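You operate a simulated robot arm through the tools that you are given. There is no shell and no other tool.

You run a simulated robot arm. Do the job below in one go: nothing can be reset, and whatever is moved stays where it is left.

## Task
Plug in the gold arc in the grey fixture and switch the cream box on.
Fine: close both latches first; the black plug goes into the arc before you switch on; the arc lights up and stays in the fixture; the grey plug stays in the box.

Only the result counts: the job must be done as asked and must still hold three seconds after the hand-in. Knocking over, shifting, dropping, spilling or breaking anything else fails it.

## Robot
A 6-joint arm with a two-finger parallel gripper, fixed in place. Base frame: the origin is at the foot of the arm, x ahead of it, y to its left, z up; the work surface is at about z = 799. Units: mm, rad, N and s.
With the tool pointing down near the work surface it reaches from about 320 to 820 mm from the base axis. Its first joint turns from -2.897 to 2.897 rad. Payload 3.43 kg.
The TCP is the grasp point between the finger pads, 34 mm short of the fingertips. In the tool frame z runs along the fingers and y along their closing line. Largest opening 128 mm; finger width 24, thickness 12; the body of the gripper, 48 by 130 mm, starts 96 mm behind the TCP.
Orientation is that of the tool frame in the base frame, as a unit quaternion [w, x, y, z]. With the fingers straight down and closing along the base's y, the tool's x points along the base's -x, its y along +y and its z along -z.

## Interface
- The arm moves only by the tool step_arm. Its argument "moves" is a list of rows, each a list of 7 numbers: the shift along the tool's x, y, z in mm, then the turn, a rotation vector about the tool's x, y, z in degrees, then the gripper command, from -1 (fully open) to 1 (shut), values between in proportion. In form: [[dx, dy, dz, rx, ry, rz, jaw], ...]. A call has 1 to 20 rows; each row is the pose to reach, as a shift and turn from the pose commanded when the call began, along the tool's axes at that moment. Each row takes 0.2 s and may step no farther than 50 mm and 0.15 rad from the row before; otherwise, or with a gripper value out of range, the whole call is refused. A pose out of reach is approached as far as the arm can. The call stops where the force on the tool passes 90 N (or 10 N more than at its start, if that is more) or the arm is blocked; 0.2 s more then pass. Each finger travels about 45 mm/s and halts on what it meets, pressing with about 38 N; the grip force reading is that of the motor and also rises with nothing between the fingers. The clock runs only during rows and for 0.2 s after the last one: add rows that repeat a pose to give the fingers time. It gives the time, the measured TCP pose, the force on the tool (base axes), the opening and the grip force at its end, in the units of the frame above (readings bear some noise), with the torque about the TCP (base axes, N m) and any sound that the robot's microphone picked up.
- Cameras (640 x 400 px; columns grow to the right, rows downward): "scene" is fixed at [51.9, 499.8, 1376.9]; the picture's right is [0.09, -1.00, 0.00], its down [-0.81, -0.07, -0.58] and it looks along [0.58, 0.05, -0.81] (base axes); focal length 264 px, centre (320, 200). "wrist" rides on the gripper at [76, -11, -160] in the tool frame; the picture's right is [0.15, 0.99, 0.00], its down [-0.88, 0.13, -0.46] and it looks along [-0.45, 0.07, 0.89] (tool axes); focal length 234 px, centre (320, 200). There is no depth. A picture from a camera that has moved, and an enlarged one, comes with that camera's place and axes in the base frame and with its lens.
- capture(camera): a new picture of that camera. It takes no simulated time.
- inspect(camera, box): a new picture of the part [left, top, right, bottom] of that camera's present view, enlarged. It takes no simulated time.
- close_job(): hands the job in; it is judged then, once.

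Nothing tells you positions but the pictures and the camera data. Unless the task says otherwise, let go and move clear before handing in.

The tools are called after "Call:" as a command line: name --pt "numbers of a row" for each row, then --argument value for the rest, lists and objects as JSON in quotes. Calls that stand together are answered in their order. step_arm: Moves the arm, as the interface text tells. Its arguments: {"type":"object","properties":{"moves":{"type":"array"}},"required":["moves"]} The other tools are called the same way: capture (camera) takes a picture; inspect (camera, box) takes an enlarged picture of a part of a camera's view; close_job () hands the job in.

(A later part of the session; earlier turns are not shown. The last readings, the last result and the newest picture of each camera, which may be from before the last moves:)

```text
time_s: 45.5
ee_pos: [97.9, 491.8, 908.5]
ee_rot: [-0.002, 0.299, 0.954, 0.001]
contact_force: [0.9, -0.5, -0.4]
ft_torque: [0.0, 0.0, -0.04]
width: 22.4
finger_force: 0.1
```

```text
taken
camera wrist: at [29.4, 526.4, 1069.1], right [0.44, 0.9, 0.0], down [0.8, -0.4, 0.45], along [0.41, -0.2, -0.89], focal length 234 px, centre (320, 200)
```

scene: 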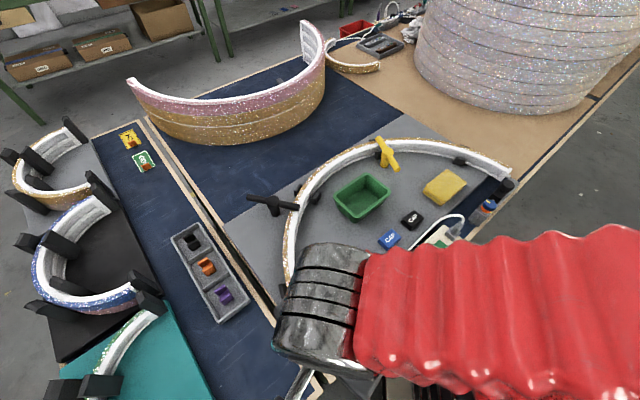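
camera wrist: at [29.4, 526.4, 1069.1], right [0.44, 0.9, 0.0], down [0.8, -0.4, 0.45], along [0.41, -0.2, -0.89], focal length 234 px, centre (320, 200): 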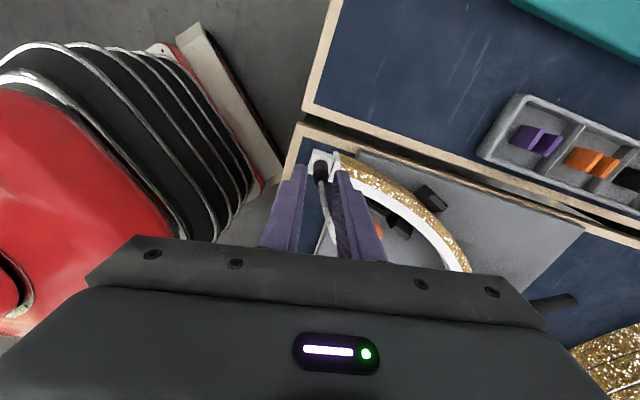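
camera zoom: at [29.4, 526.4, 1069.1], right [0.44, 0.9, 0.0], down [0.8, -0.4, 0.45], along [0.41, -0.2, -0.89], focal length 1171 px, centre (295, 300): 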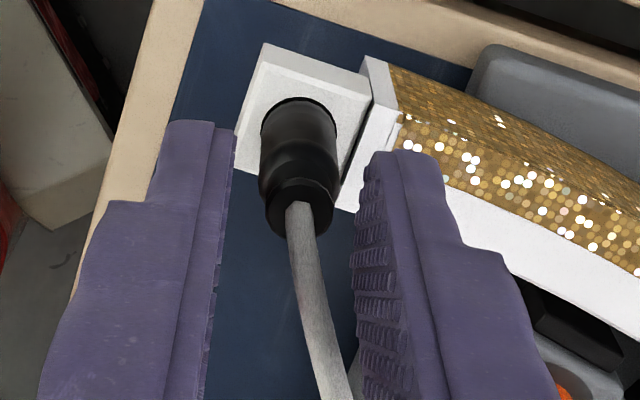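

The boot is centred between the fingers, with its top at about z 883 and the fingertips at 875. I close on the boot and then press down gently.

Call:
step_arm --pt "0 0 0 0 0 0 1" --pt "0 0 0 0 0 0 1" --pt "0 0 0 0 0 0 1"

Call:
inspect --camera "wrist" --box '[285, 140, 365, 220]'

```text
time_s: 46.3
ee_pos: [97.8, 492.4, 908.7]
ee_rot: [-0.001, 0.3, 0.954, 0.0]
contact_force: [2.2, 0.8, 0.6]
ft_torque: [0.04, -0.06, -0.01]
width: 10.0
finger_force: 37.7
```

```text
5.00 times, centred on (325, 180) of wrist
camera zoom: at [29.5, 526.5, 1069.2], right [0.44, 0.9, 0.0], down [0.8, -0.4, 0.45], along [0.41, -0.2, -0.89], focal length 1171 px, centre (295, 300)
```

zoom: 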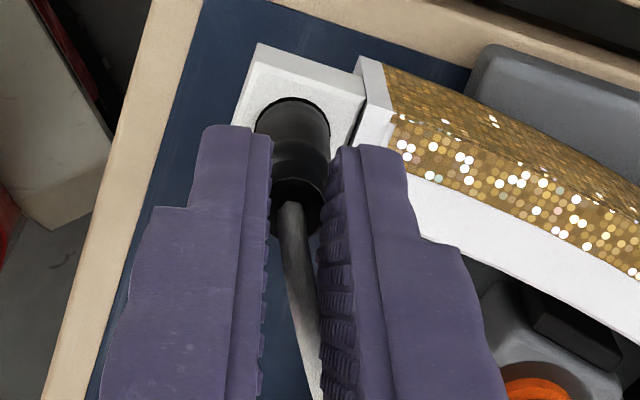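

The boot is gripped at 10 mm. I press straight down in small steps to check for further seating.

Call:
step_arm --pt "0 0 1 0 0 0 1" --pt "0 0 2 0 0 0 1" --pt "0 0 3 0 0 0 1" --pt "0 0 3 0 0 0 1"

Call:
inspect --camera "wrist" --box '[285, 140, 365, 220]'

```text
time_s: 47.3
ee_pos: [97.3, 491.6, 906.9]
ee_rot: [-0.002, 0.299, 0.954, 0.001]
contact_force: [1.4, -7.2, 31.7]
ft_torque: [-0.3, -0.11, -0.03]
width: 10.0
finger_force: 38.2
```

```text
5.00 times, centred on (325, 180) of wrist
camera zoom: at [29.0, 526.6, 1067.1], right [0.44, 0.9, 0.0], down [0.8, -0.4, 0.45], along [0.41, -0.2, -0.89], focal length 1171 px, centre (295, 300)
```

zoom: 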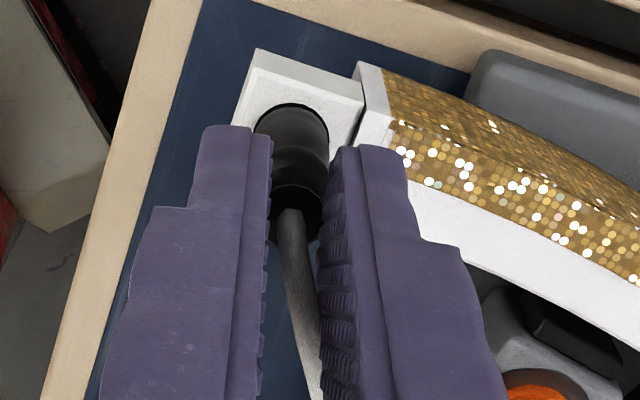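

The grip slides on the boot at about 31 N. I continue down until the fingertips reach the collar's shoulder, watching the force.

Call:
step_arm --pt "0 0 1.5 0 0 0 1" --pt "0 0 3 0 0 0 1" --pt "0 0 3 0 0 0 1"

Call:
inspect --camera "wrist" --box '[285, 140, 365, 220]'

```text
time_s: 48.1
ee_pos: [97.5, 492.5, 903.3]
ee_rot: [-0.002, 0.299, 0.954, 0.001]
contact_force: [-4.1, 1.3, 31.5]
ft_torque: [0.03, 0.1, 0.01]
width: 10.1
finger_force: 38.7
```

```text
5.00 times, centred on (325, 180) of wrist
camera zoom: at [28.9, 526.5, 1063.9], right [0.44, 0.9, 0.0], down [0.8, -0.4, 0.45], along [0.41, -0.2, -0.89], focal length 1171 px, centre (295, 300)
```

zoom: 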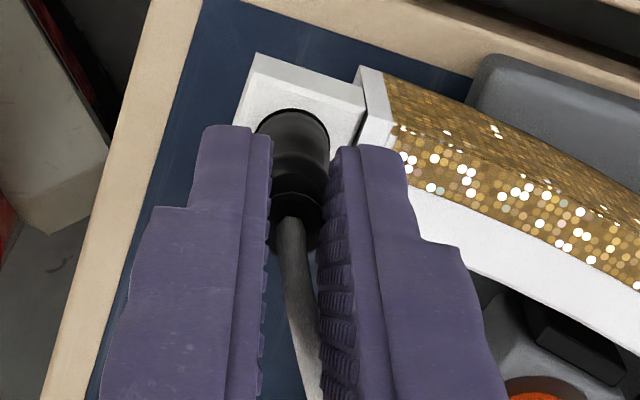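

Still sliding on the boot; the collar shoulder should be 1–2 mm lower. I go a little further.

Call:
step_arm --pt "0 0 1 0 0 0 1" --pt "0 0 2 0 0 0 1" --pt "0 0 2 0 0 0 1"

Call:
inspect --camera "wrist" --box '[285, 140, 365, 220]'

```text
time_s: 48.9
ee_pos: [97.2, 492.9, 900.6]
ee_rot: [-0.001, 0.299, 0.954, 0.002]
contact_force: [-2.5, 2.1, 29.9]
ft_torque: [-0.02, -0.03, 0.01]
width: 10.2
finger_force: 38.3
```

```text
5.00 times, centred on (325, 180) of wrist
camera zoom: at [29.0, 526.5, 1061.5], right [0.44, 0.9, 0.0], down [0.8, -0.4, 0.45], along [0.41, -0.2, -0.89], focal length 1171 px, centre (295, 300)
```

zoom: 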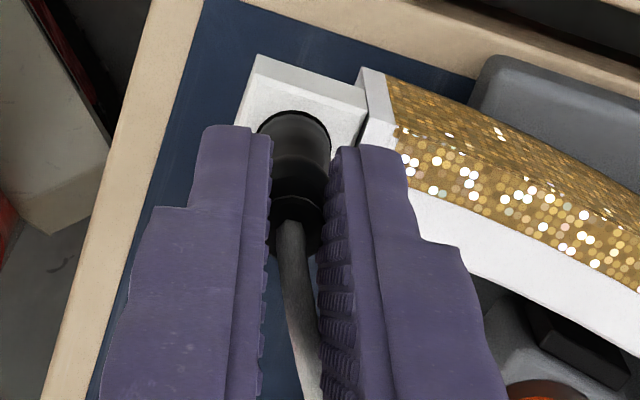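

The plug takes 30 N without moving, and its body sits within about a millimetre of the ring, so it is seated. I relieve the pressure, open the fingers and rise clear, leaving the plug standing.

Call:
step_arm --pt "0 0 -2 0 0 0 1" --pt "0 0 -3 0 0 0 0.8" --pt "0 0 -3 0 0 0 0.6" --pt "0 0 -3 0 0 0 0.6" --pt "0 0 -20 0 0 0 0.6" --pt "0 0 -45 0 0 0 0.6" --pt "0 0 -70 0 0 0 0.6" --pt "0 0 -70 0 0 0 0.6"

Call:
capture --camera "wrist"

Call:
inspect --camera "wrist" --box '[280, 120, 360, 190]'

Call:
capture --camera "scene"

```text
time_s: 50.7
ee_pos: [97.4, 491.8, 971.2]
ee_rot: [-0.002, 0.299, 0.954, 0.0]
contact_force: [0.8, 1.2, 0.1]
ft_torque: [0.01, 0.0, -0.04]
width: 25.9
finger_force: 0.1
```

```text
taken
camera wrist: at [29.2, 526.6, 1131.0], right [0.44, 0.9, 0.0], down [0.8, -0.4, 0.45], along [0.41, -0.2, -0.89], focal length 234 px, centre (320, 200)
```

wrist: 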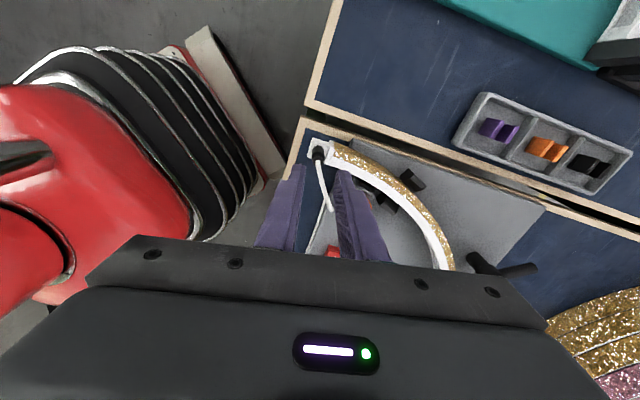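

```text
5.71 times, centred on (320, 155) of wrist
camera zoom: at [29.2, 526.6, 1131.0], right [0.44, 0.9, 0.0], down [0.8, -0.4, 0.45], along [0.41, -0.2, -0.89], focal length 1338 px, centre (320, 457)
```

zoom: 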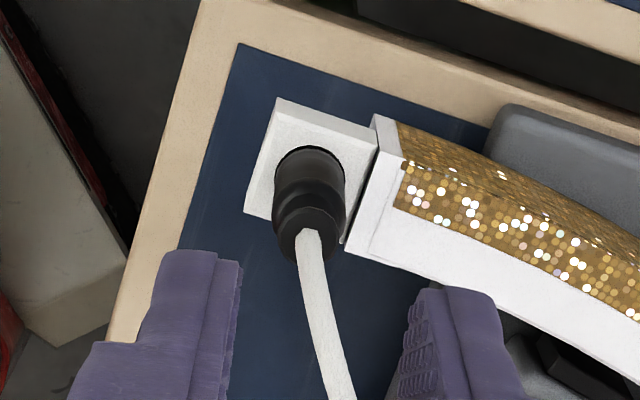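

```text
taken
```

scene: 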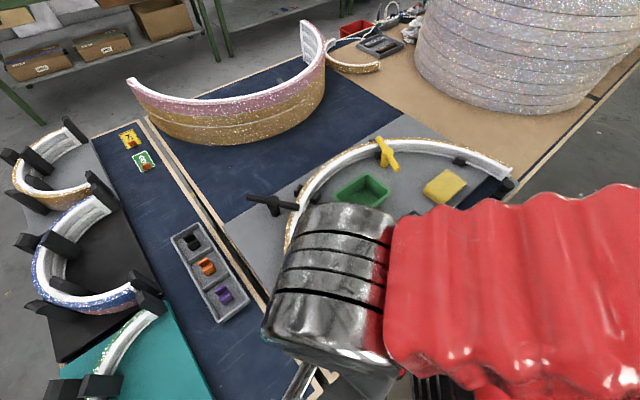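

The plug stands upright in the socket on its own. I now rise, move away along the cable line and look at the cream box and its rocker from above.

Call:
step_arm --pt "0 0 -20 0 0 0 0.6" --pt "-30 -8 -20 0 0 0 0.6" --pt "-70 -17 -20 0 0 0 0.6" --pt "-110 -26 -20 0 0 0 0.8" --pt "-150 -36 -20 0 0 0 1" --pt "-190 -45 -20 0 0 0 1" --pt "-225 -54 -20 0 0 0 1" --pt "-225 -54 -20 0 0 0 1"

Call:
capture --camera "wrist"

Call:
capture --camera "scene"

Call:
inspect --camera "wrist" --box '[240, 110, 420, 240]'

Call:
inspect --camera "scene" --box '[290, 310, 380, 380]'

```text
time_s: 52.5
ee_pos: [252.1, 317.0, 990.1]
ee_rot: [-0.002, 0.299, 0.954, 0.0]
contact_force: [0.4, 0.0, -0.1]
ft_torque: [0.0, 0.01, -0.01]
width: 0.0
finger_force: 33.1
```

```text
taken
camera wrist: at [184.4, 352.8, 1150.0], right [0.44, 0.9, 0.0], down [0.8, -0.4, 0.45], along [0.41, -0.2, -0.89], focal length 234 px, centre (320, 200)
```

wrist: 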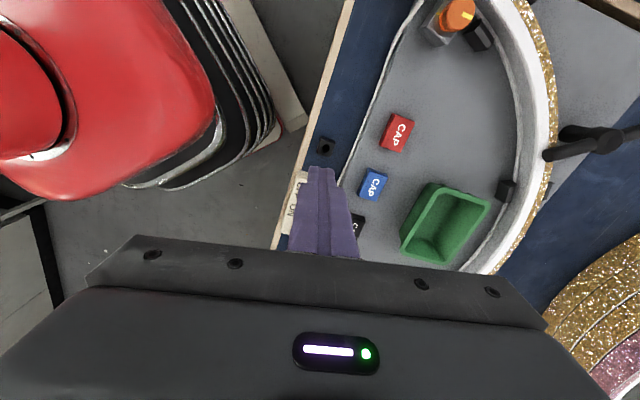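

```text
taken
```

scene: 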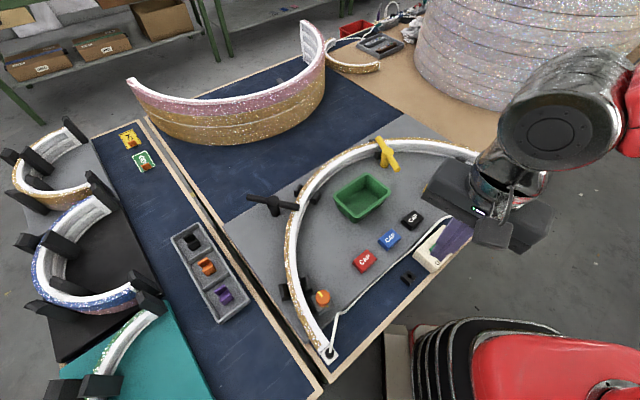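

```text
3.08 times, centred on (330, 175) of wrist
camera zoom: at [184.4, 352.8, 1150.0], right [0.44, 0.9, 0.0], down [0.8, -0.4, 0.45], along [0.41, -0.2, -0.89], focal length 720 px, centre (289, 277)
```

zoom: 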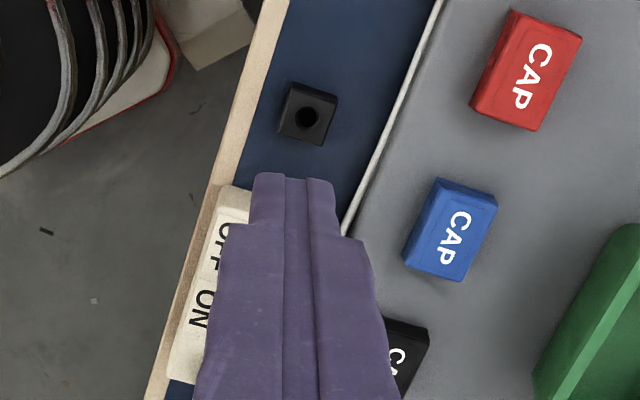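

```text
5.71 times, centred on (335, 345) of scene
camera zoom: at [51.9, 499.8, 1376.9], right [0.09, -1.0, 0.0], down [-0.81, -0.07, -0.58], along [0.58, 0.05, -0.81], focal length 1507 px, centre (234, -629)
```

zoom: 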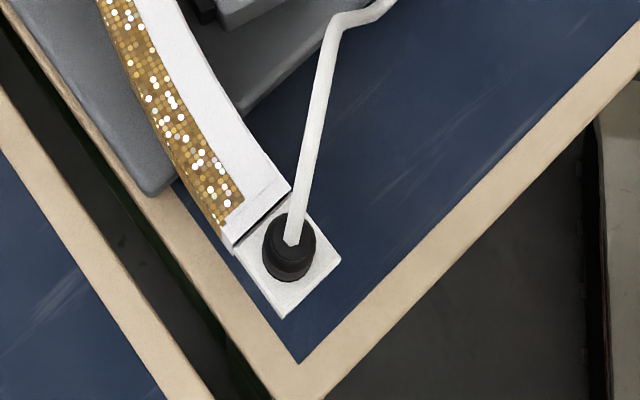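

The plug is in the socket and the cable lies slack along the plate's edge. I move over the box so the rocker comes into the wrist camera's view.

Call:
step_arm --pt "-35 -1 0 0 0 0 1" --pt "-70 -2 0 0 0 0 1" --pt "-105 -3 0 0 0 0 1" --pt "-105 -3 0 0 0 0 1"

Call:
capture --camera "wrist"

Call:
inspect --camera "wrist" --box '[260, 90, 380, 180]'

```text
time_s: 53.5
ee_pos: [337.8, 256.9, 989.7]
ee_rot: [-0.002, 0.299, 0.954, 0.0]
contact_force: [-0.6, -0.1, 0.4]
ft_torque: [-0.05, -0.02, -0.02]
width: 0.2
finger_force: 33.5
```

```text
taken
camera wrist: at [268.6, 291.4, 1150.6], right [0.44, 0.9, 0.0], down [0.8, -0.4, 0.45], along [0.41, -0.2, -0.89], focal length 234 px, centre (320, 200)
```

wrist: 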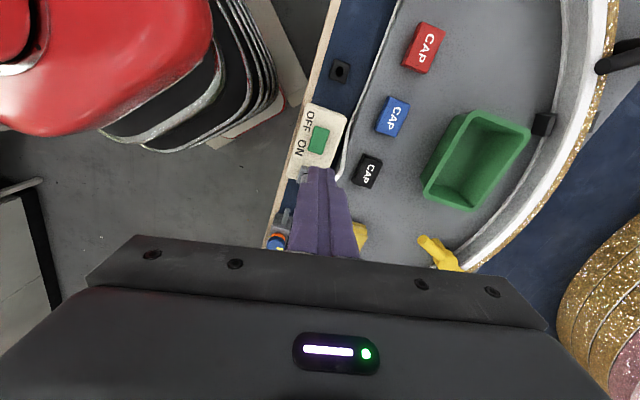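

```text
4.44 times, centred on (320, 135) of wrist
camera zoom: at [268.6, 291.4, 1150.6], right [0.44, 0.9, 0.0], down [0.8, -0.4, 0.45], along [0.41, -0.2, -0.89], focal length 1041 px, centre (320, 489)
```

zoom: 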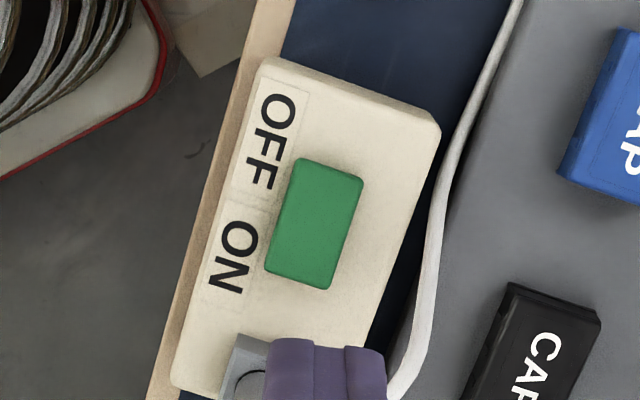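

The rocker's centre is about (333, 257) and its ON end about (346, 245), at z ≈ 831. I move the closed fingers over the ON half and descend to just above it.

Call:
step_arm --pt "-7.8 -3.5 0 0 0 0 1" --pt "-7.8 -3.5 40 0 0 0 1" --pt "-7.8 -3.5 75 0 0 0 1" --pt "-7.8 -3.5 105 0 0 0 1" --pt "-7.8 -3.5 105 0 0 0 1"

Call:
inspect --camera "wrist" --box '[270, 110, 390, 200]'

Call:
inspect --camera "scene" --box '[400, 190, 490, 280]'

```text
time_s: 54.7
ee_pos: [338.6, 250.4, 883.3]
ee_rot: [-0.002, 0.3, 0.954, 0.001]
contact_force: [0.4, -0.6, 0.6]
ft_torque: [0.02, 0.01, -0.02]
width: 0.0
finger_force: 33.2
```

```text
4.44 times, centred on (330, 155) of wrist
camera zoom: at [271.5, 284.6, 1044.7], right [0.44, 0.9, 0.0], down [0.8, -0.4, 0.45], along [0.41, -0.2, -0.89], focal length 1041 px, centre (276, 400)
```

zoom: 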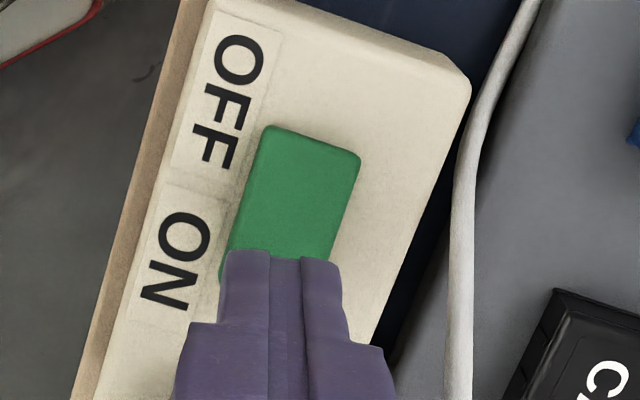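

```text
4.44 times, centred on (445, 235) of scene
camera zoom: at [51.9, 499.8, 1376.9], right [0.09, -1.0, 0.0], down [-0.81, -0.07, -0.58], along [0.58, 0.05, -0.81], focal length 1172 px, centre (-236, 44)
```

zoom: 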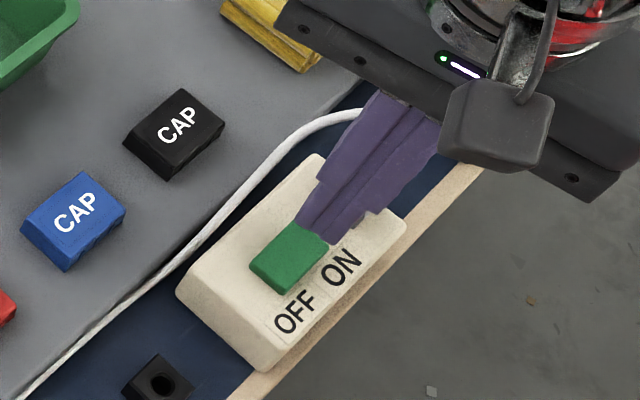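

The fingertips are over the ON half of the rocker, about 15 mm above it. I lower in small steps to press it.

Call:
step_arm --pt "0 0 5 0 0 0 1" --pt "0 0 9 0 0 0 1" --pt "0 0 12 0 0 0 1" --pt "0 0 12 0 0 0 1"

Call:
inspect --camera "wrist" --box '[270, 110, 390, 200]'

```text
time_s: 55.7
ee_pos: [338.6, 250.3, 873.6]
ee_rot: [-0.002, 0.298, 0.954, 0.001]
contact_force: [-0.9, 0.1, -0.1]
ft_torque: [0.01, 0.02, 0.03]
width: 0.1
finger_force: 32.9
```

```text
4.44 times, centred on (330, 155) of wrist
camera zoom: at [271.6, 284.4, 1032.9], right [0.44, 0.9, 0.0], down [0.8, -0.4, 0.45], along [0.41, -0.2, -0.89], focal length 1041 px, centre (276, 400)
```

zoom: 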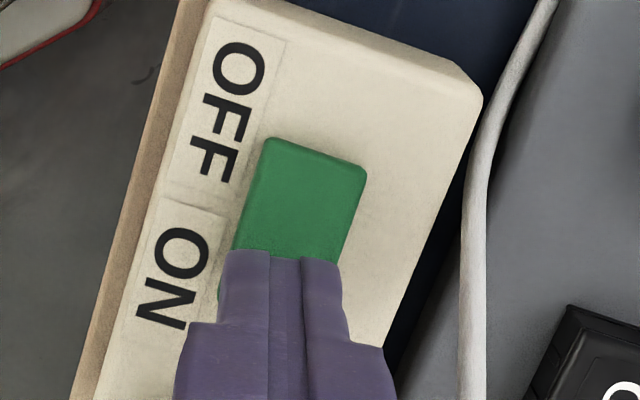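

No contact yet. I continue down in 1.5–2 mm steps.

Call:
step_arm --pt "0 0 2 0 0 0 1" --pt "0 0 4 0 0 0 1" --pt "0 0 4 0 0 0 1"

Call:
inspect --camera "wrist" --box '[270, 110, 390, 200]'

```text
time_s: 56.5
ee_pos: [338.3, 249.9, 868.6]
ee_rot: [-0.002, 0.299, 0.954, 0.001]
contact_force: [-0.1, 0.0, 0.2]
ft_torque: [0.02, 0.0, -0.02]
width: 0.1
finger_force: 33.1
```

```text
4.44 times, centred on (330, 155) of wrist
camera zoom: at [271.7, 284.5, 1028.7], right [0.44, 0.9, 0.0], down [0.8, -0.4, 0.45], along [0.41, -0.2, -0.89], focal length 1041 px, centre (276, 400)
```

zoom: 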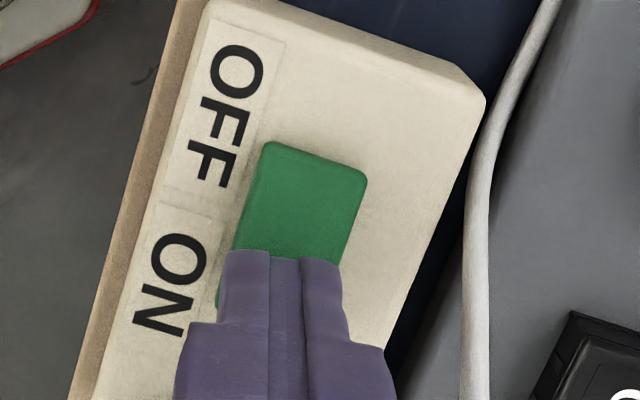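

Still no contact at tip height 834.7. I keep going down 1.5 mm at a time.

Call:
step_arm --pt "0 0 1.5 0 0 0 1" --pt "0 0 3 0 0 0 1" --pt "0 0 3 0 0 0 1"

Call:
inspect --camera "scene" --box '[400, 190, 490, 280]'

```text
time_s: 57.3
ee_pos: [341.0, 249.8, 864.8]
ee_rot: [-0.001, 0.299, 0.954, 0.001]
contact_force: [0.0, -0.1, -0.2]
ft_torque: [0.0, 0.02, 0.0]
width: 0.0
finger_force: 33.1
```

```text
4.44 times, centred on (445, 235) of scene
camera zoom: at [51.9, 499.8, 1376.9], right [0.09, -1.0, 0.0], down [-0.81, -0.07, -0.58], along [0.58, 0.05, -0.81], focal length 1172 px, centre (-236, 44)
```

zoom: 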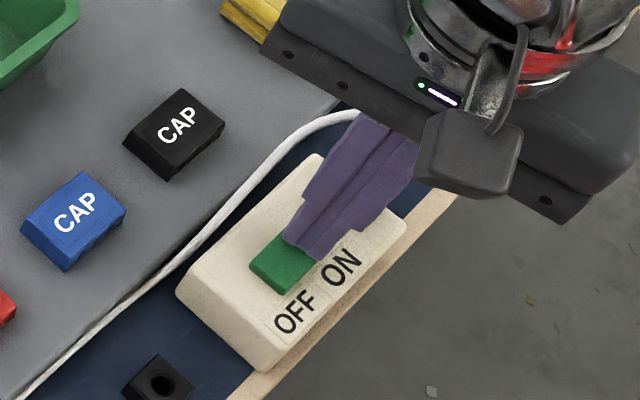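

Tip is now at about 831 with no contact yet. I continue.

Call:
step_arm --pt "0 0 1.5 0 0 0 1" --pt "0 0 3 0 0 0 1" --pt "0 0 3 0 0 0 1"

Call:
inspect --camera "wrist" --box '[270, 110, 390, 200]'

```text
time_s: 58.1
ee_pos: [340.5, 249.7, 862.2]
ee_rot: [-0.002, 0.299, 0.954, 0.0]
contact_force: [0.7, -0.5, 0.5]
ft_torque: [0.0, -0.01, 0.02]
width: 0.0
finger_force: 33.2
```

```text
4.44 times, centred on (330, 155) of wrist
camera zoom: at [271.9, 284.3, 1023.1], right [0.44, 0.9, 0.0], down [0.8, -0.4, 0.45], along [0.41, -0.2, -0.89], focal length 1041 px, centre (276, 400)
```

zoom: 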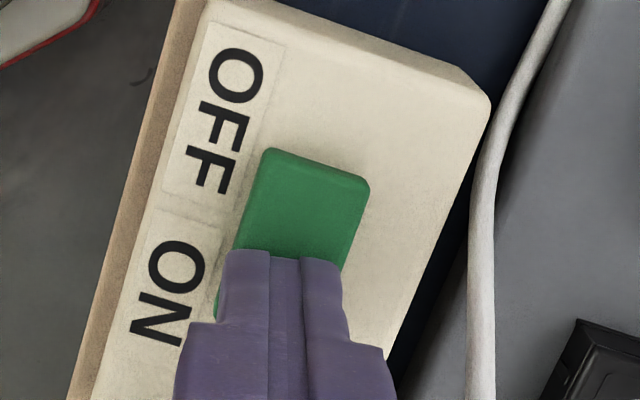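

Still free. I continue down in small steps.

Call:
step_arm --pt "0 0 1.5 0 0 0 1" --pt "0 0 3 0 0 0 1" --pt "0 0 3 0 0 0 1"

Call:
inspect --camera "wrist" --box '[270, 110, 390, 200]'

Call:
inspect --camera "scene" --box '[400, 190, 490, 280]'

```text
time_s: 58.9
ee_pos: [340.5, 248.9, 860.6]
ee_rot: [-0.001, 0.3, 0.954, 0.001]
contact_force: [-8.6, -13.5, 55.3]
ft_torque: [-0.25, 0.74, 0.04]
width: 0.0
finger_force: 32.9
```

```text
4.44 times, centred on (330, 155) of wrist
camera zoom: at [271.5, 284.1, 1021.7], right [0.44, 0.9, 0.0], down [0.8, -0.4, 0.45], along [0.41, -0.2, -0.89], focal length 1041 px, centre (276, 400)
```

zoom: 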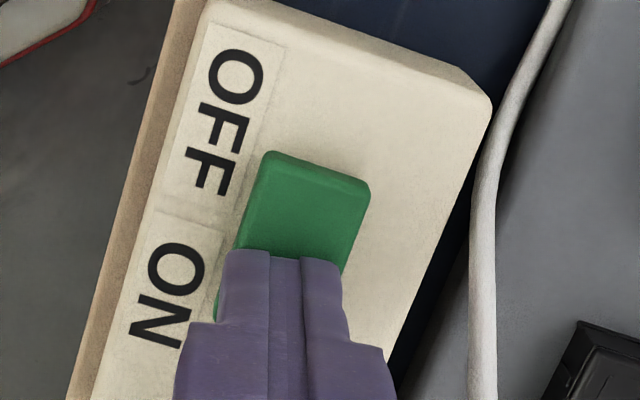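

```text
4.44 times, centred on (445, 235) of scene
camera zoom: at [51.9, 499.8, 1376.9], right [0.09, -1.0, 0.0], down [-0.81, -0.07, -0.58], along [0.58, 0.05, -0.81], focal length 1172 px, centre (-236, 44)
```

zoom: 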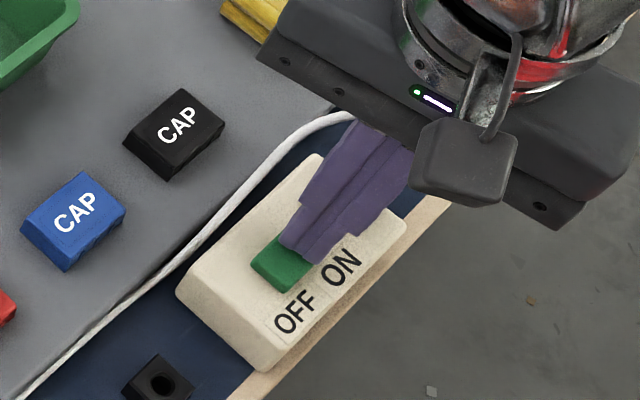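

The force rose to 55 N, so the rocker is bottomed on its ON side. I lift off and check whether the arc lights up.

Call:
step_arm --pt "0 0 -5 0 0 0 1" --pt "0 0 -30 0 0 0 1" --pt "0 0 -70 0 0 0 1" --pt "0 0 -110 0 0 0 1" --pt "0 0 -110 0 0 0 1"

Call:
capture --camera "scene"

Call:
capture --camera "wrist"

Call:
inspect --camera "wrist" --box '[260, 90, 380, 180]'

```text
time_s: 60.1
ee_pos: [340.4, 249.9, 970.1]
ee_rot: [-0.002, 0.299, 0.954, 0.001]
contact_force: [0.9, 1.1, 0.1]
ft_torque: [-0.03, 0.03, -0.01]
width: 0.0
finger_force: 33.1
```

```text
taken
```

scene: 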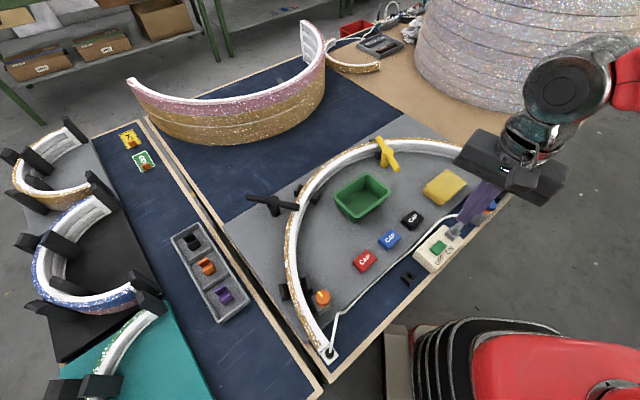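

```text
taken
camera wrist: at [271.8, 284.4, 1129.9], right [0.44, 0.9, 0.0], down [0.8, -0.4, 0.45], along [0.41, -0.2, -0.89], focal length 234 px, centre (320, 200)
```

wrist: 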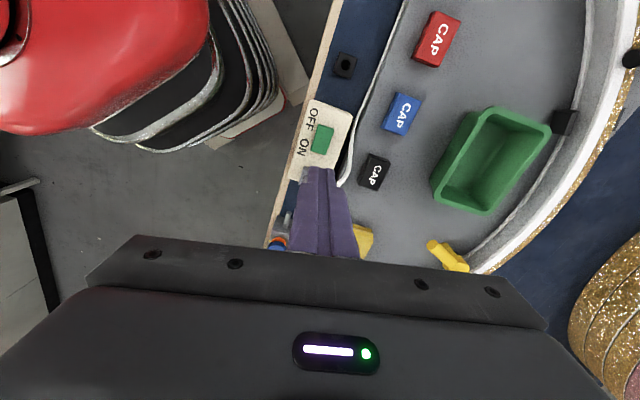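

```text
4.44 times, centred on (320, 135) of wrist
camera zoom: at [271.8, 284.4, 1129.9], right [0.44, 0.9, 0.0], down [0.8, -0.4, 0.45], along [0.41, -0.2, -0.89], focal length 1041 px, centre (320, 489)
```

zoom: 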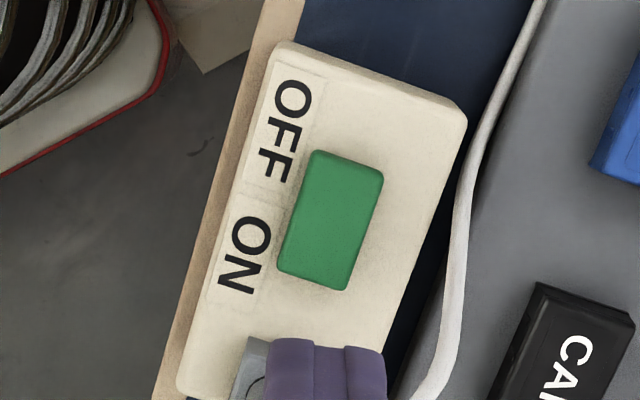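

I can't tell yet whether the arc is lit or the rocker has latched. I enlarge both.

Call:
inspect --camera "scene" --box '[415, 220, 465, 275]'

Call:
inspect --camera "scene" --box '[260, 130, 460, 260]'

Call:
inspect --camera "scene" --box '[270, 250, 380, 370]'

Call:
inspect --camera "wrist" --box '[290, 100, 360, 170]'

```text
7.27 times, centred on (440, 248) of scene
camera zoom: at [51.9, 499.8, 1376.9], right [0.09, -1.0, 0.0], down [-0.81, -0.07, -0.58], along [0.58, 0.05, -0.81], focal length 1918 px, centre (-553, -146)
```

zoom: 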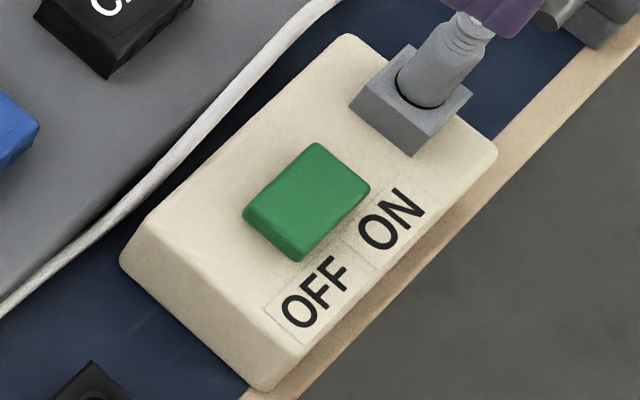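

```text
3.08 times, centred on (360, 195) of scene
camera zoom: at [51.9, 499.8, 1376.9], right [0.09, -1.0, 0.0], down [-0.81, -0.07, -0.58], along [0.58, 0.05, -0.81], focal length 812 px, centre (197, 215)
```

zoom: 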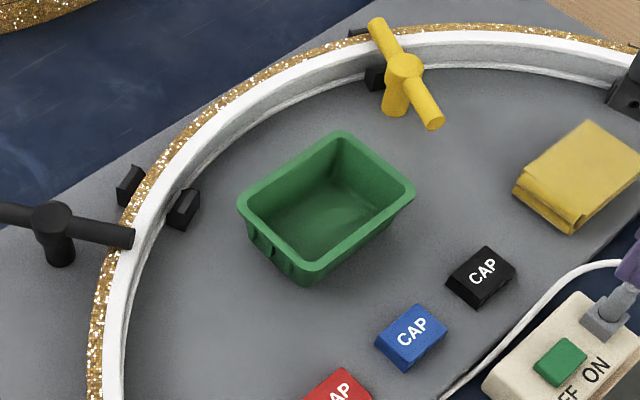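

```text
3.33 times, centred on (325, 310) of scene
camera zoom: at [51.9, 499.8, 1376.9], right [0.09, -1.0, 0.0], down [-0.81, -0.07, -0.58], along [0.58, 0.05, -0.81], focal length 879 px, centre (303, -167)
```

zoom: 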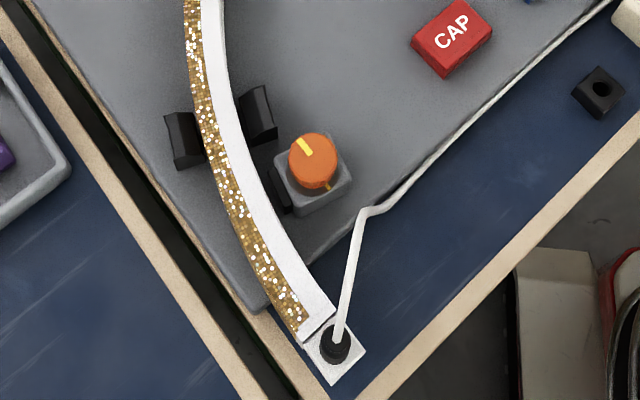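

```text
5.71 times, centred on (325, 135) of wrist
camera zoom: at [271.8, 284.4, 1129.9], right [0.44, 0.9, 0.0], down [0.8, -0.4, 0.45], along [0.41, -0.2, -0.89], focal length 1338 px, centre (291, 571)
```

zoom: 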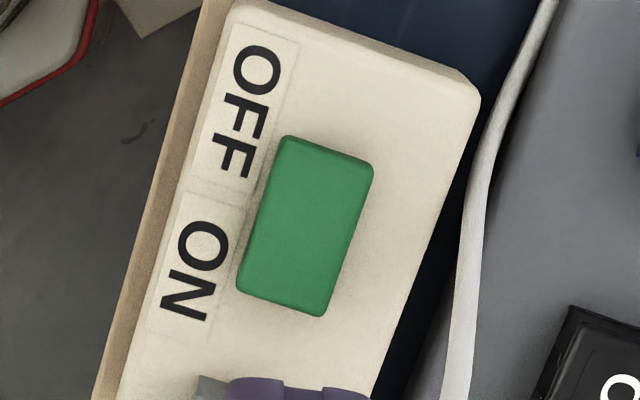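

The arc does not look lit, and the rocker seems to have returned. I repeat an earlier scene crop at the same scale to compare the rocker's state.

Call:
inspect --camera "scene" --box '[415, 205, 475, 275]'

Call:
inspect --camera "scene" --box '[430, 236, 450, 256]'

```text
5.71 times, centred on (445, 240) of scene
camera zoom: at [51.9, 499.8, 1376.9], right [0.09, -1.0, 0.0], down [-0.81, -0.07, -0.58], along [0.58, 0.05, -0.81], focal length 1507 px, centre (-394, -29)
```

zoom: 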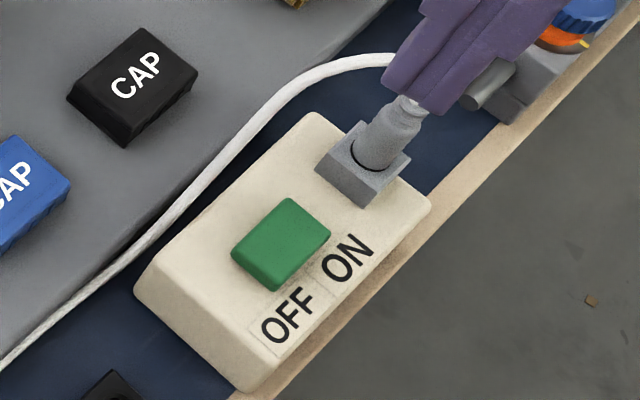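

```text
16.00 times, centred on (440, 246) of scene
camera zoom: at [51.9, 499.8, 1376.9], right [0.09, -1.0, 0.0], down [-0.81, -0.07, -0.58], along [0.58, 0.05, -0.81], focal length 4220 px, centre (-1600, -536)
```

zoom: 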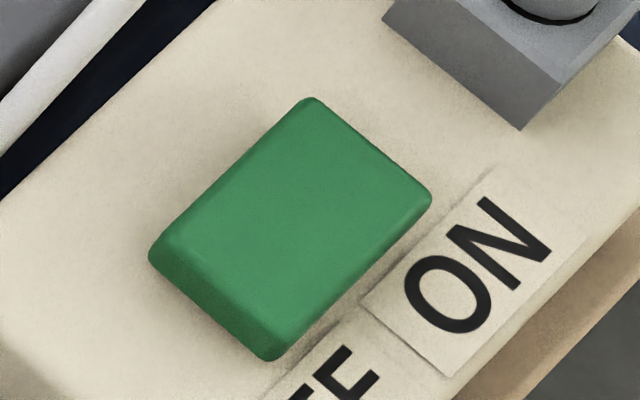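

Comparing end heights before and after, the rocker's OFF end went from low to high, so the switch is now ON, but the arc isn't lit; the plug may not be fully home. I take an oblique side view of the plug with the wrist camera from off the table edge.

Call:
step_arm --pt "32 -10 0 0 0 -7 1" --pt "65 -20 0 0 0 -14 1" --pt "97 -30 0 0 0 -21 1" --pt "130 -40 20 0 0 -28 1" --pt "161.7 -49.8 50 0 0 -35 1" --pt "161.7 -49.8 90 0 0 -35 1" --pt "161.7 -49.8 90 0 0 -35 1"

Call:
capture --camera "wrist"

Call:
inspect --camera "wrist" --box '[540, 80, 640, 180]'

Call:
inspect --camera "scene" --box '[315, 335, 345, 365]'

```text
time_s: 61.7
ee_pos: [177.6, 302.8, 877.5]
ee_rot: [0.0, -0.002, 1.0, 0.001]
contact_force: [-0.4, 0.8, 0.7]
ft_torque: [-0.01, 0.0, 0.01]
width: 0.0
finger_force: 32.2
```

```text
taken
camera wrist: at [103.2, 291.5, 1039.4], right [-0.15, 0.99, 0.0], down [0.88, 0.13, 0.45], along [0.45, 0.07, -0.89], focal length 234 px, centre (320, 200)
```

wrist: 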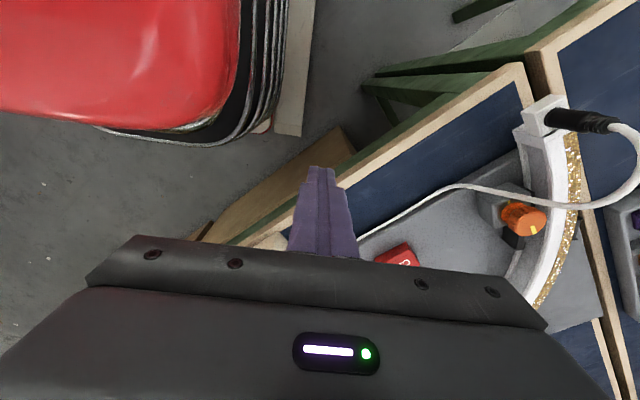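

```text
4.00 times, centred on (590, 130) of wrist
camera zoom: at [103.2, 291.5, 1039.4], right [-0.15, 0.99, 0.0], down [0.88, 0.13, 0.45], along [0.45, 0.07, -0.89], focal length 937 px, centre (-760, 480)
```

zoom: 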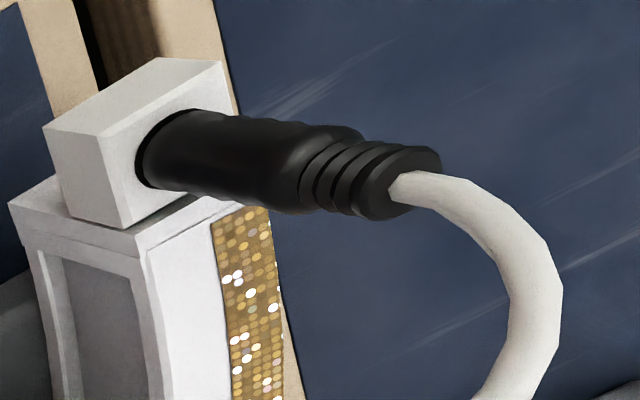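

```text
13.33 times, centred on (330, 350) of scene
camera zoom: at [51.9, 499.8, 1376.9], right [0.09, -1.0, 0.0], down [-0.81, -0.07, -0.58], along [0.58, 0.05, -0.81], focal length 3517 px, centre (187, -1800)
```

zoom: 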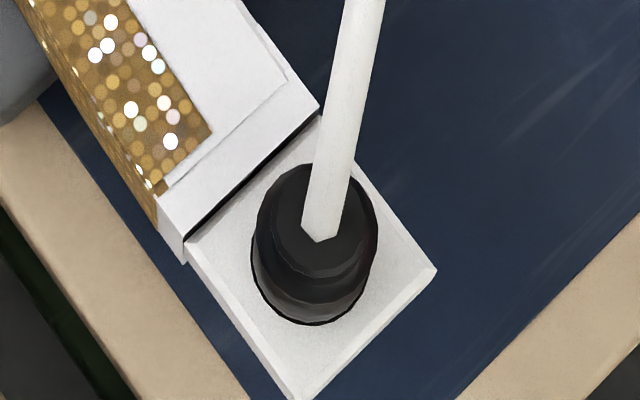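

The side view shows the black plug standing straight with its body in the hole. I compare with the grey plug in the box and check the rocker's tilt from a similar side view.

Call:
step_arm --pt "0 0 -40 0 0 0 1" --pt "-38 20 -50 0 0 0 1" --pt "-76 42 -50 0 0 0 1" --pt "-114 64 -50 0 0 0 1" --pt "-152 86 -50 0 0 0 1" --pt "-190 108 -50 0 0 0 1" --pt "-215 128 -40 0 0 0 1" --pt "-215 128 -40 0 0 0 1"

Call:
capture --camera "wrist"

Call:
inspect --camera "wrist" --box '[20, 30, 180, 160]'

```text
time_s: 63.5
ee_pos: [392.5, 429.5, 920.2]
ee_rot: [-0.001, -0.002, 1.0, 0.001]
contact_force: [-0.1, 0.2, 0.4]
ft_torque: [-0.02, 0.0, 0.01]
width: 0.1
finger_force: 32.5
```

```text
taken
camera wrist: at [318.7, 419.5, 1079.9], right [-0.15, 0.99, 0.0], down [0.88, 0.13, 0.45], along [0.45, 0.07, -0.89], focal length 234 px, centre (320, 200)
```

wrist: 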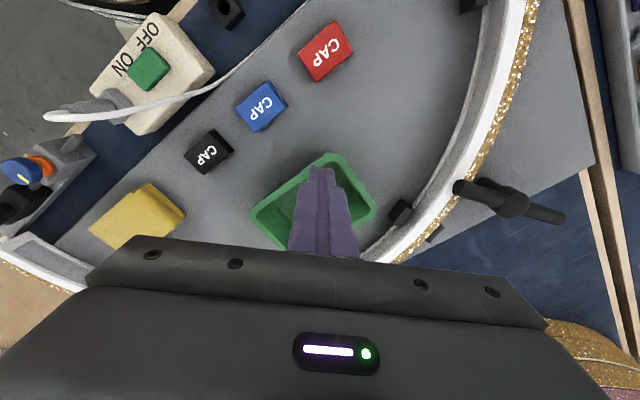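

```text
3.08 times, centred on (100, 95) of wrist
camera zoom: at [318.7, 419.5, 1079.9], right [-0.15, 0.99, 0.0], down [0.88, 0.13, 0.45], along [0.45, 0.07, -0.89], focal length 720 px, centre (997, 523)
```

zoom: 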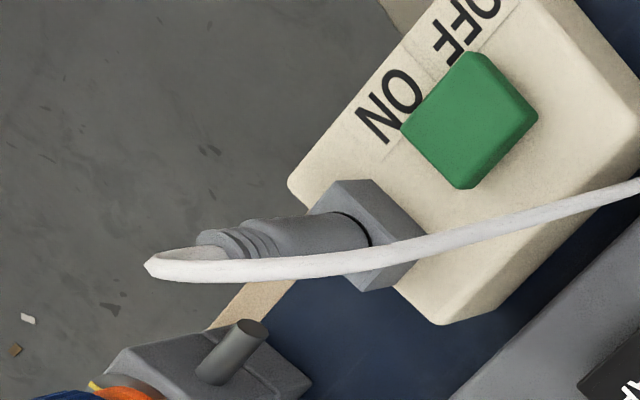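

The grey plug in the box shows a similar or larger exposed body than the black one, so the black plug looks fully in. I zoom into the rocker to judge its tilt, and at the arc for any glow.

Call:
inspect --camera "wrist" --box '[125, 35, 180, 100]'

Call:
inspect --camera "scene" --box '[415, 205, 475, 275]'

Call:
inspect --camera "wrist" --box '[360, 0, 600, 240]'

Call:
capture --camera "scene"

```text
6.15 times, centred on (152, 68) of wrist
camera zoom: at [318.7, 419.5, 1079.9], right [-0.15, 0.99, 0.0], down [0.88, 0.13, 0.45], along [0.45, 0.07, -0.89], focal length 1441 px, centre (1351, 1015)
```

zoom: 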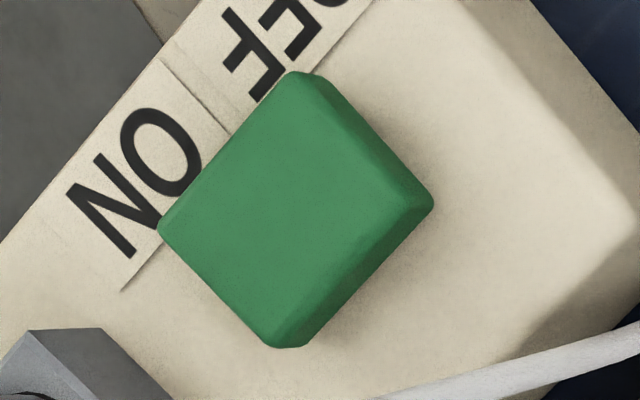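

```text
5.71 times, centred on (445, 240) of scene
camera zoom: at [51.9, 499.8, 1376.9], right [0.09, -1.0, 0.0], down [-0.81, -0.07, -0.58], along [0.58, 0.05, -0.81], focal length 1507 px, centre (-394, -29)
```

zoom: 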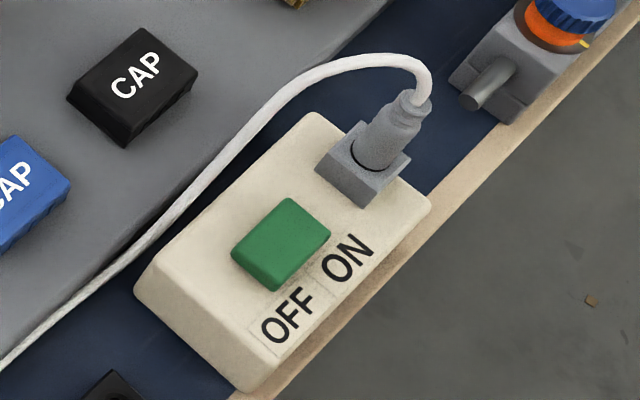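

```text
1.67 times, centred on (480, 120) of wrist
camera zoom: at [318.7, 419.5, 1079.9], right [-0.15, 0.99, 0.0], down [0.88, 0.13, 0.45], along [0.45, 0.07, -0.89], focal length 390 px, centre (53, 333)
```

zoom: 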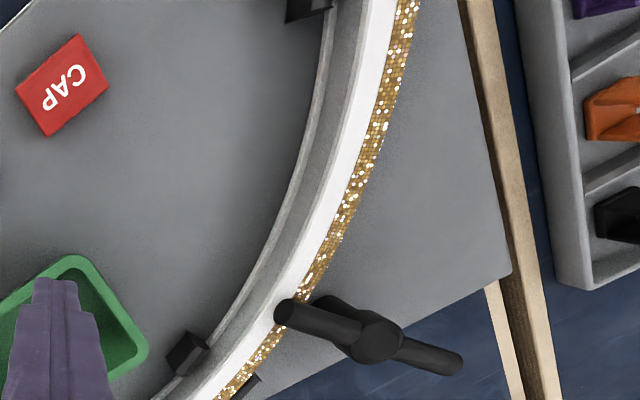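

```text
taken
```

scene: 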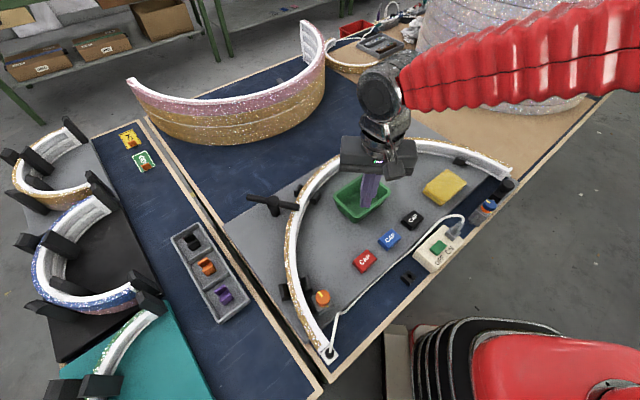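

The evidence on the rocker's tilt is ambiguous, so I zoom in much closer on it from this side.

Call:
inspect --camera "wrist" --box '[132, 48, 172, 88]'

Call:
inspect --camera "scene" --box '[428, 234, 452, 258]'

```text
10.00 times, centred on (152, 68) of wrist
camera zoom: at [318.7, 419.5, 1079.9], right [-0.15, 0.99, 0.0], down [0.88, 0.13, 0.45], along [0.45, 0.07, -0.89], focal length 2342 px, centre (2000, 1520)
```

zoom: 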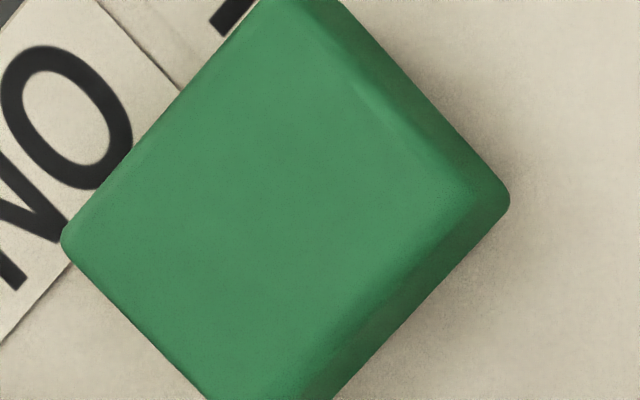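

```text
16.00 times, centred on (440, 246) of scene
camera zoom: at [51.9, 499.8, 1376.9], right [0.09, -1.0, 0.0], down [-0.81, -0.07, -0.58], along [0.58, 0.05, -0.81], focal length 4220 px, centre (-1600, -536)
```

zoom: 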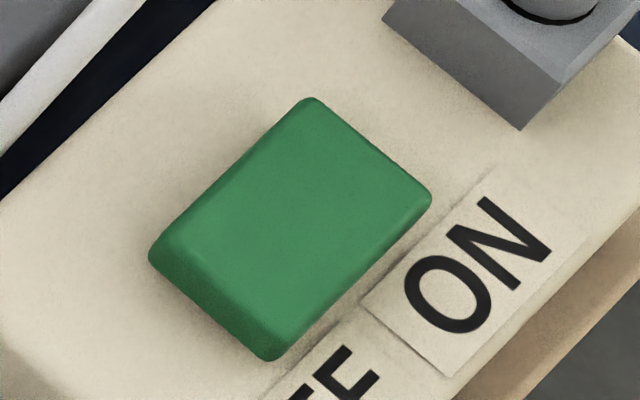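

My best explanation is that the 24 mm wide flat tip covered the rocker from its pivot outward, so it could only press the rocker level, after which it sprang back to OFF. I will press only the outer ON end with a single 12 mm thick finger: gripper open and turned so the fingers line up along the rocker, the other finger hanging free past the OFF end of the box.

Call:
step_arm --pt "10 -22 -15 0 0 -6.5 0.8" --pt "22 -44 -15 0 0 -13 0.4" --pt "34 -66 -15 0 0 -19.5 0" --pt "46 -88 -15 0 0 -26 -0.19" --pt "57 -110 -15 0 0 -32.5 -0.19" --pt "68 -132 -15 0 0 -39 -0.19" --pt "78.3 -152.7 -15 0 0 -45 -0.19" --pt "78.3 -152.7 -15 0 0 -45 -0.19"

Call:
capture --camera "wrist"

Call:
inspect --camera "wrist" --box '[240, 110, 400, 220]'

Call:
inspect --camera "scene" --box '[390, 190, 480, 290]'

```text
time_s: 65.3
ee_pos: [316.3, 277.2, 935.0]
ee_rot: [-0.001, -0.386, 0.923, 0.002]
contact_force: [-0.1, 0.0, 0.0]
ft_torque: [-0.01, 0.01, -0.02]
width: 76.2
finger_force: 0.1
```

```text
taken
camera wrist: at [271.7, 215.6, 1094.6], right [-0.81, 0.59, 0.0], down [0.53, 0.72, 0.46], along [0.27, 0.37, -0.89], focal length 234 px, centre (320, 200)
```

wrist: 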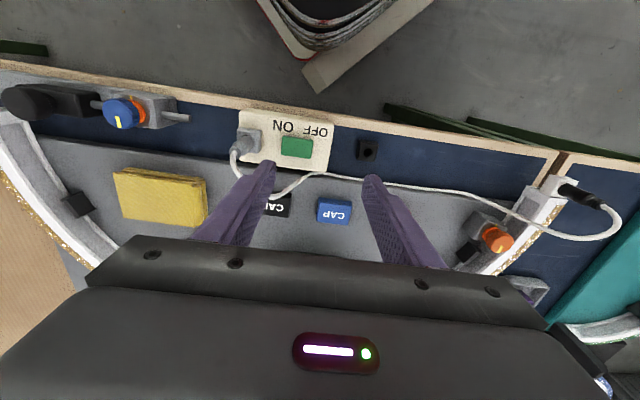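

```text
3.64 times, centred on (320, 165) of wrist
camera zoom: at [271.7, 215.6, 1094.6], right [-0.81, 0.59, 0.0], down [0.53, 0.72, 0.46], along [0.27, 0.37, -0.89], focal length 852 px, centre (320, 327)
```

zoom: 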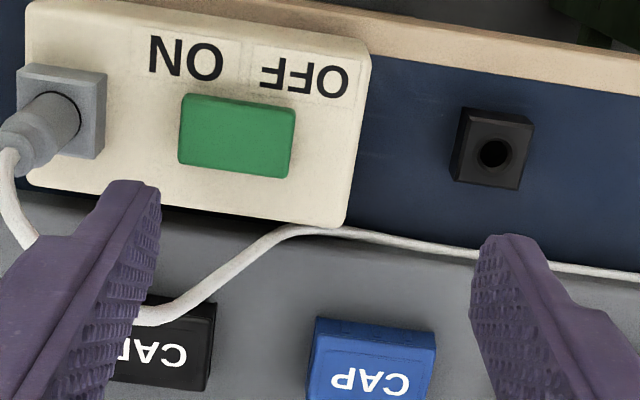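

```text
4.00 times, centred on (435, 240) of scene
camera zoom: at [51.9, 499.8, 1376.9], right [0.09, -1.0, 0.0], down [-0.81, -0.07, -0.58], along [0.58, 0.05, -0.81], focal length 1055 px, centre (-140, 40)
```

zoom: 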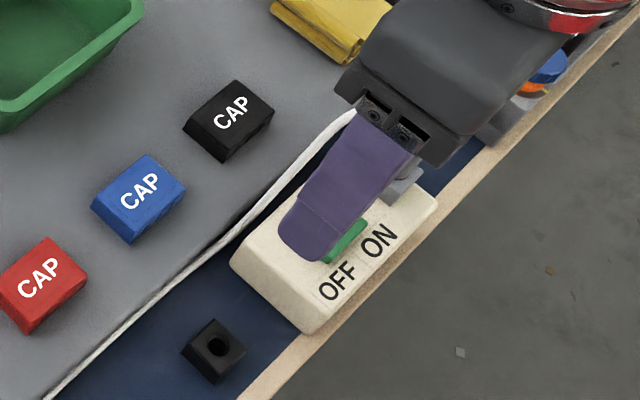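

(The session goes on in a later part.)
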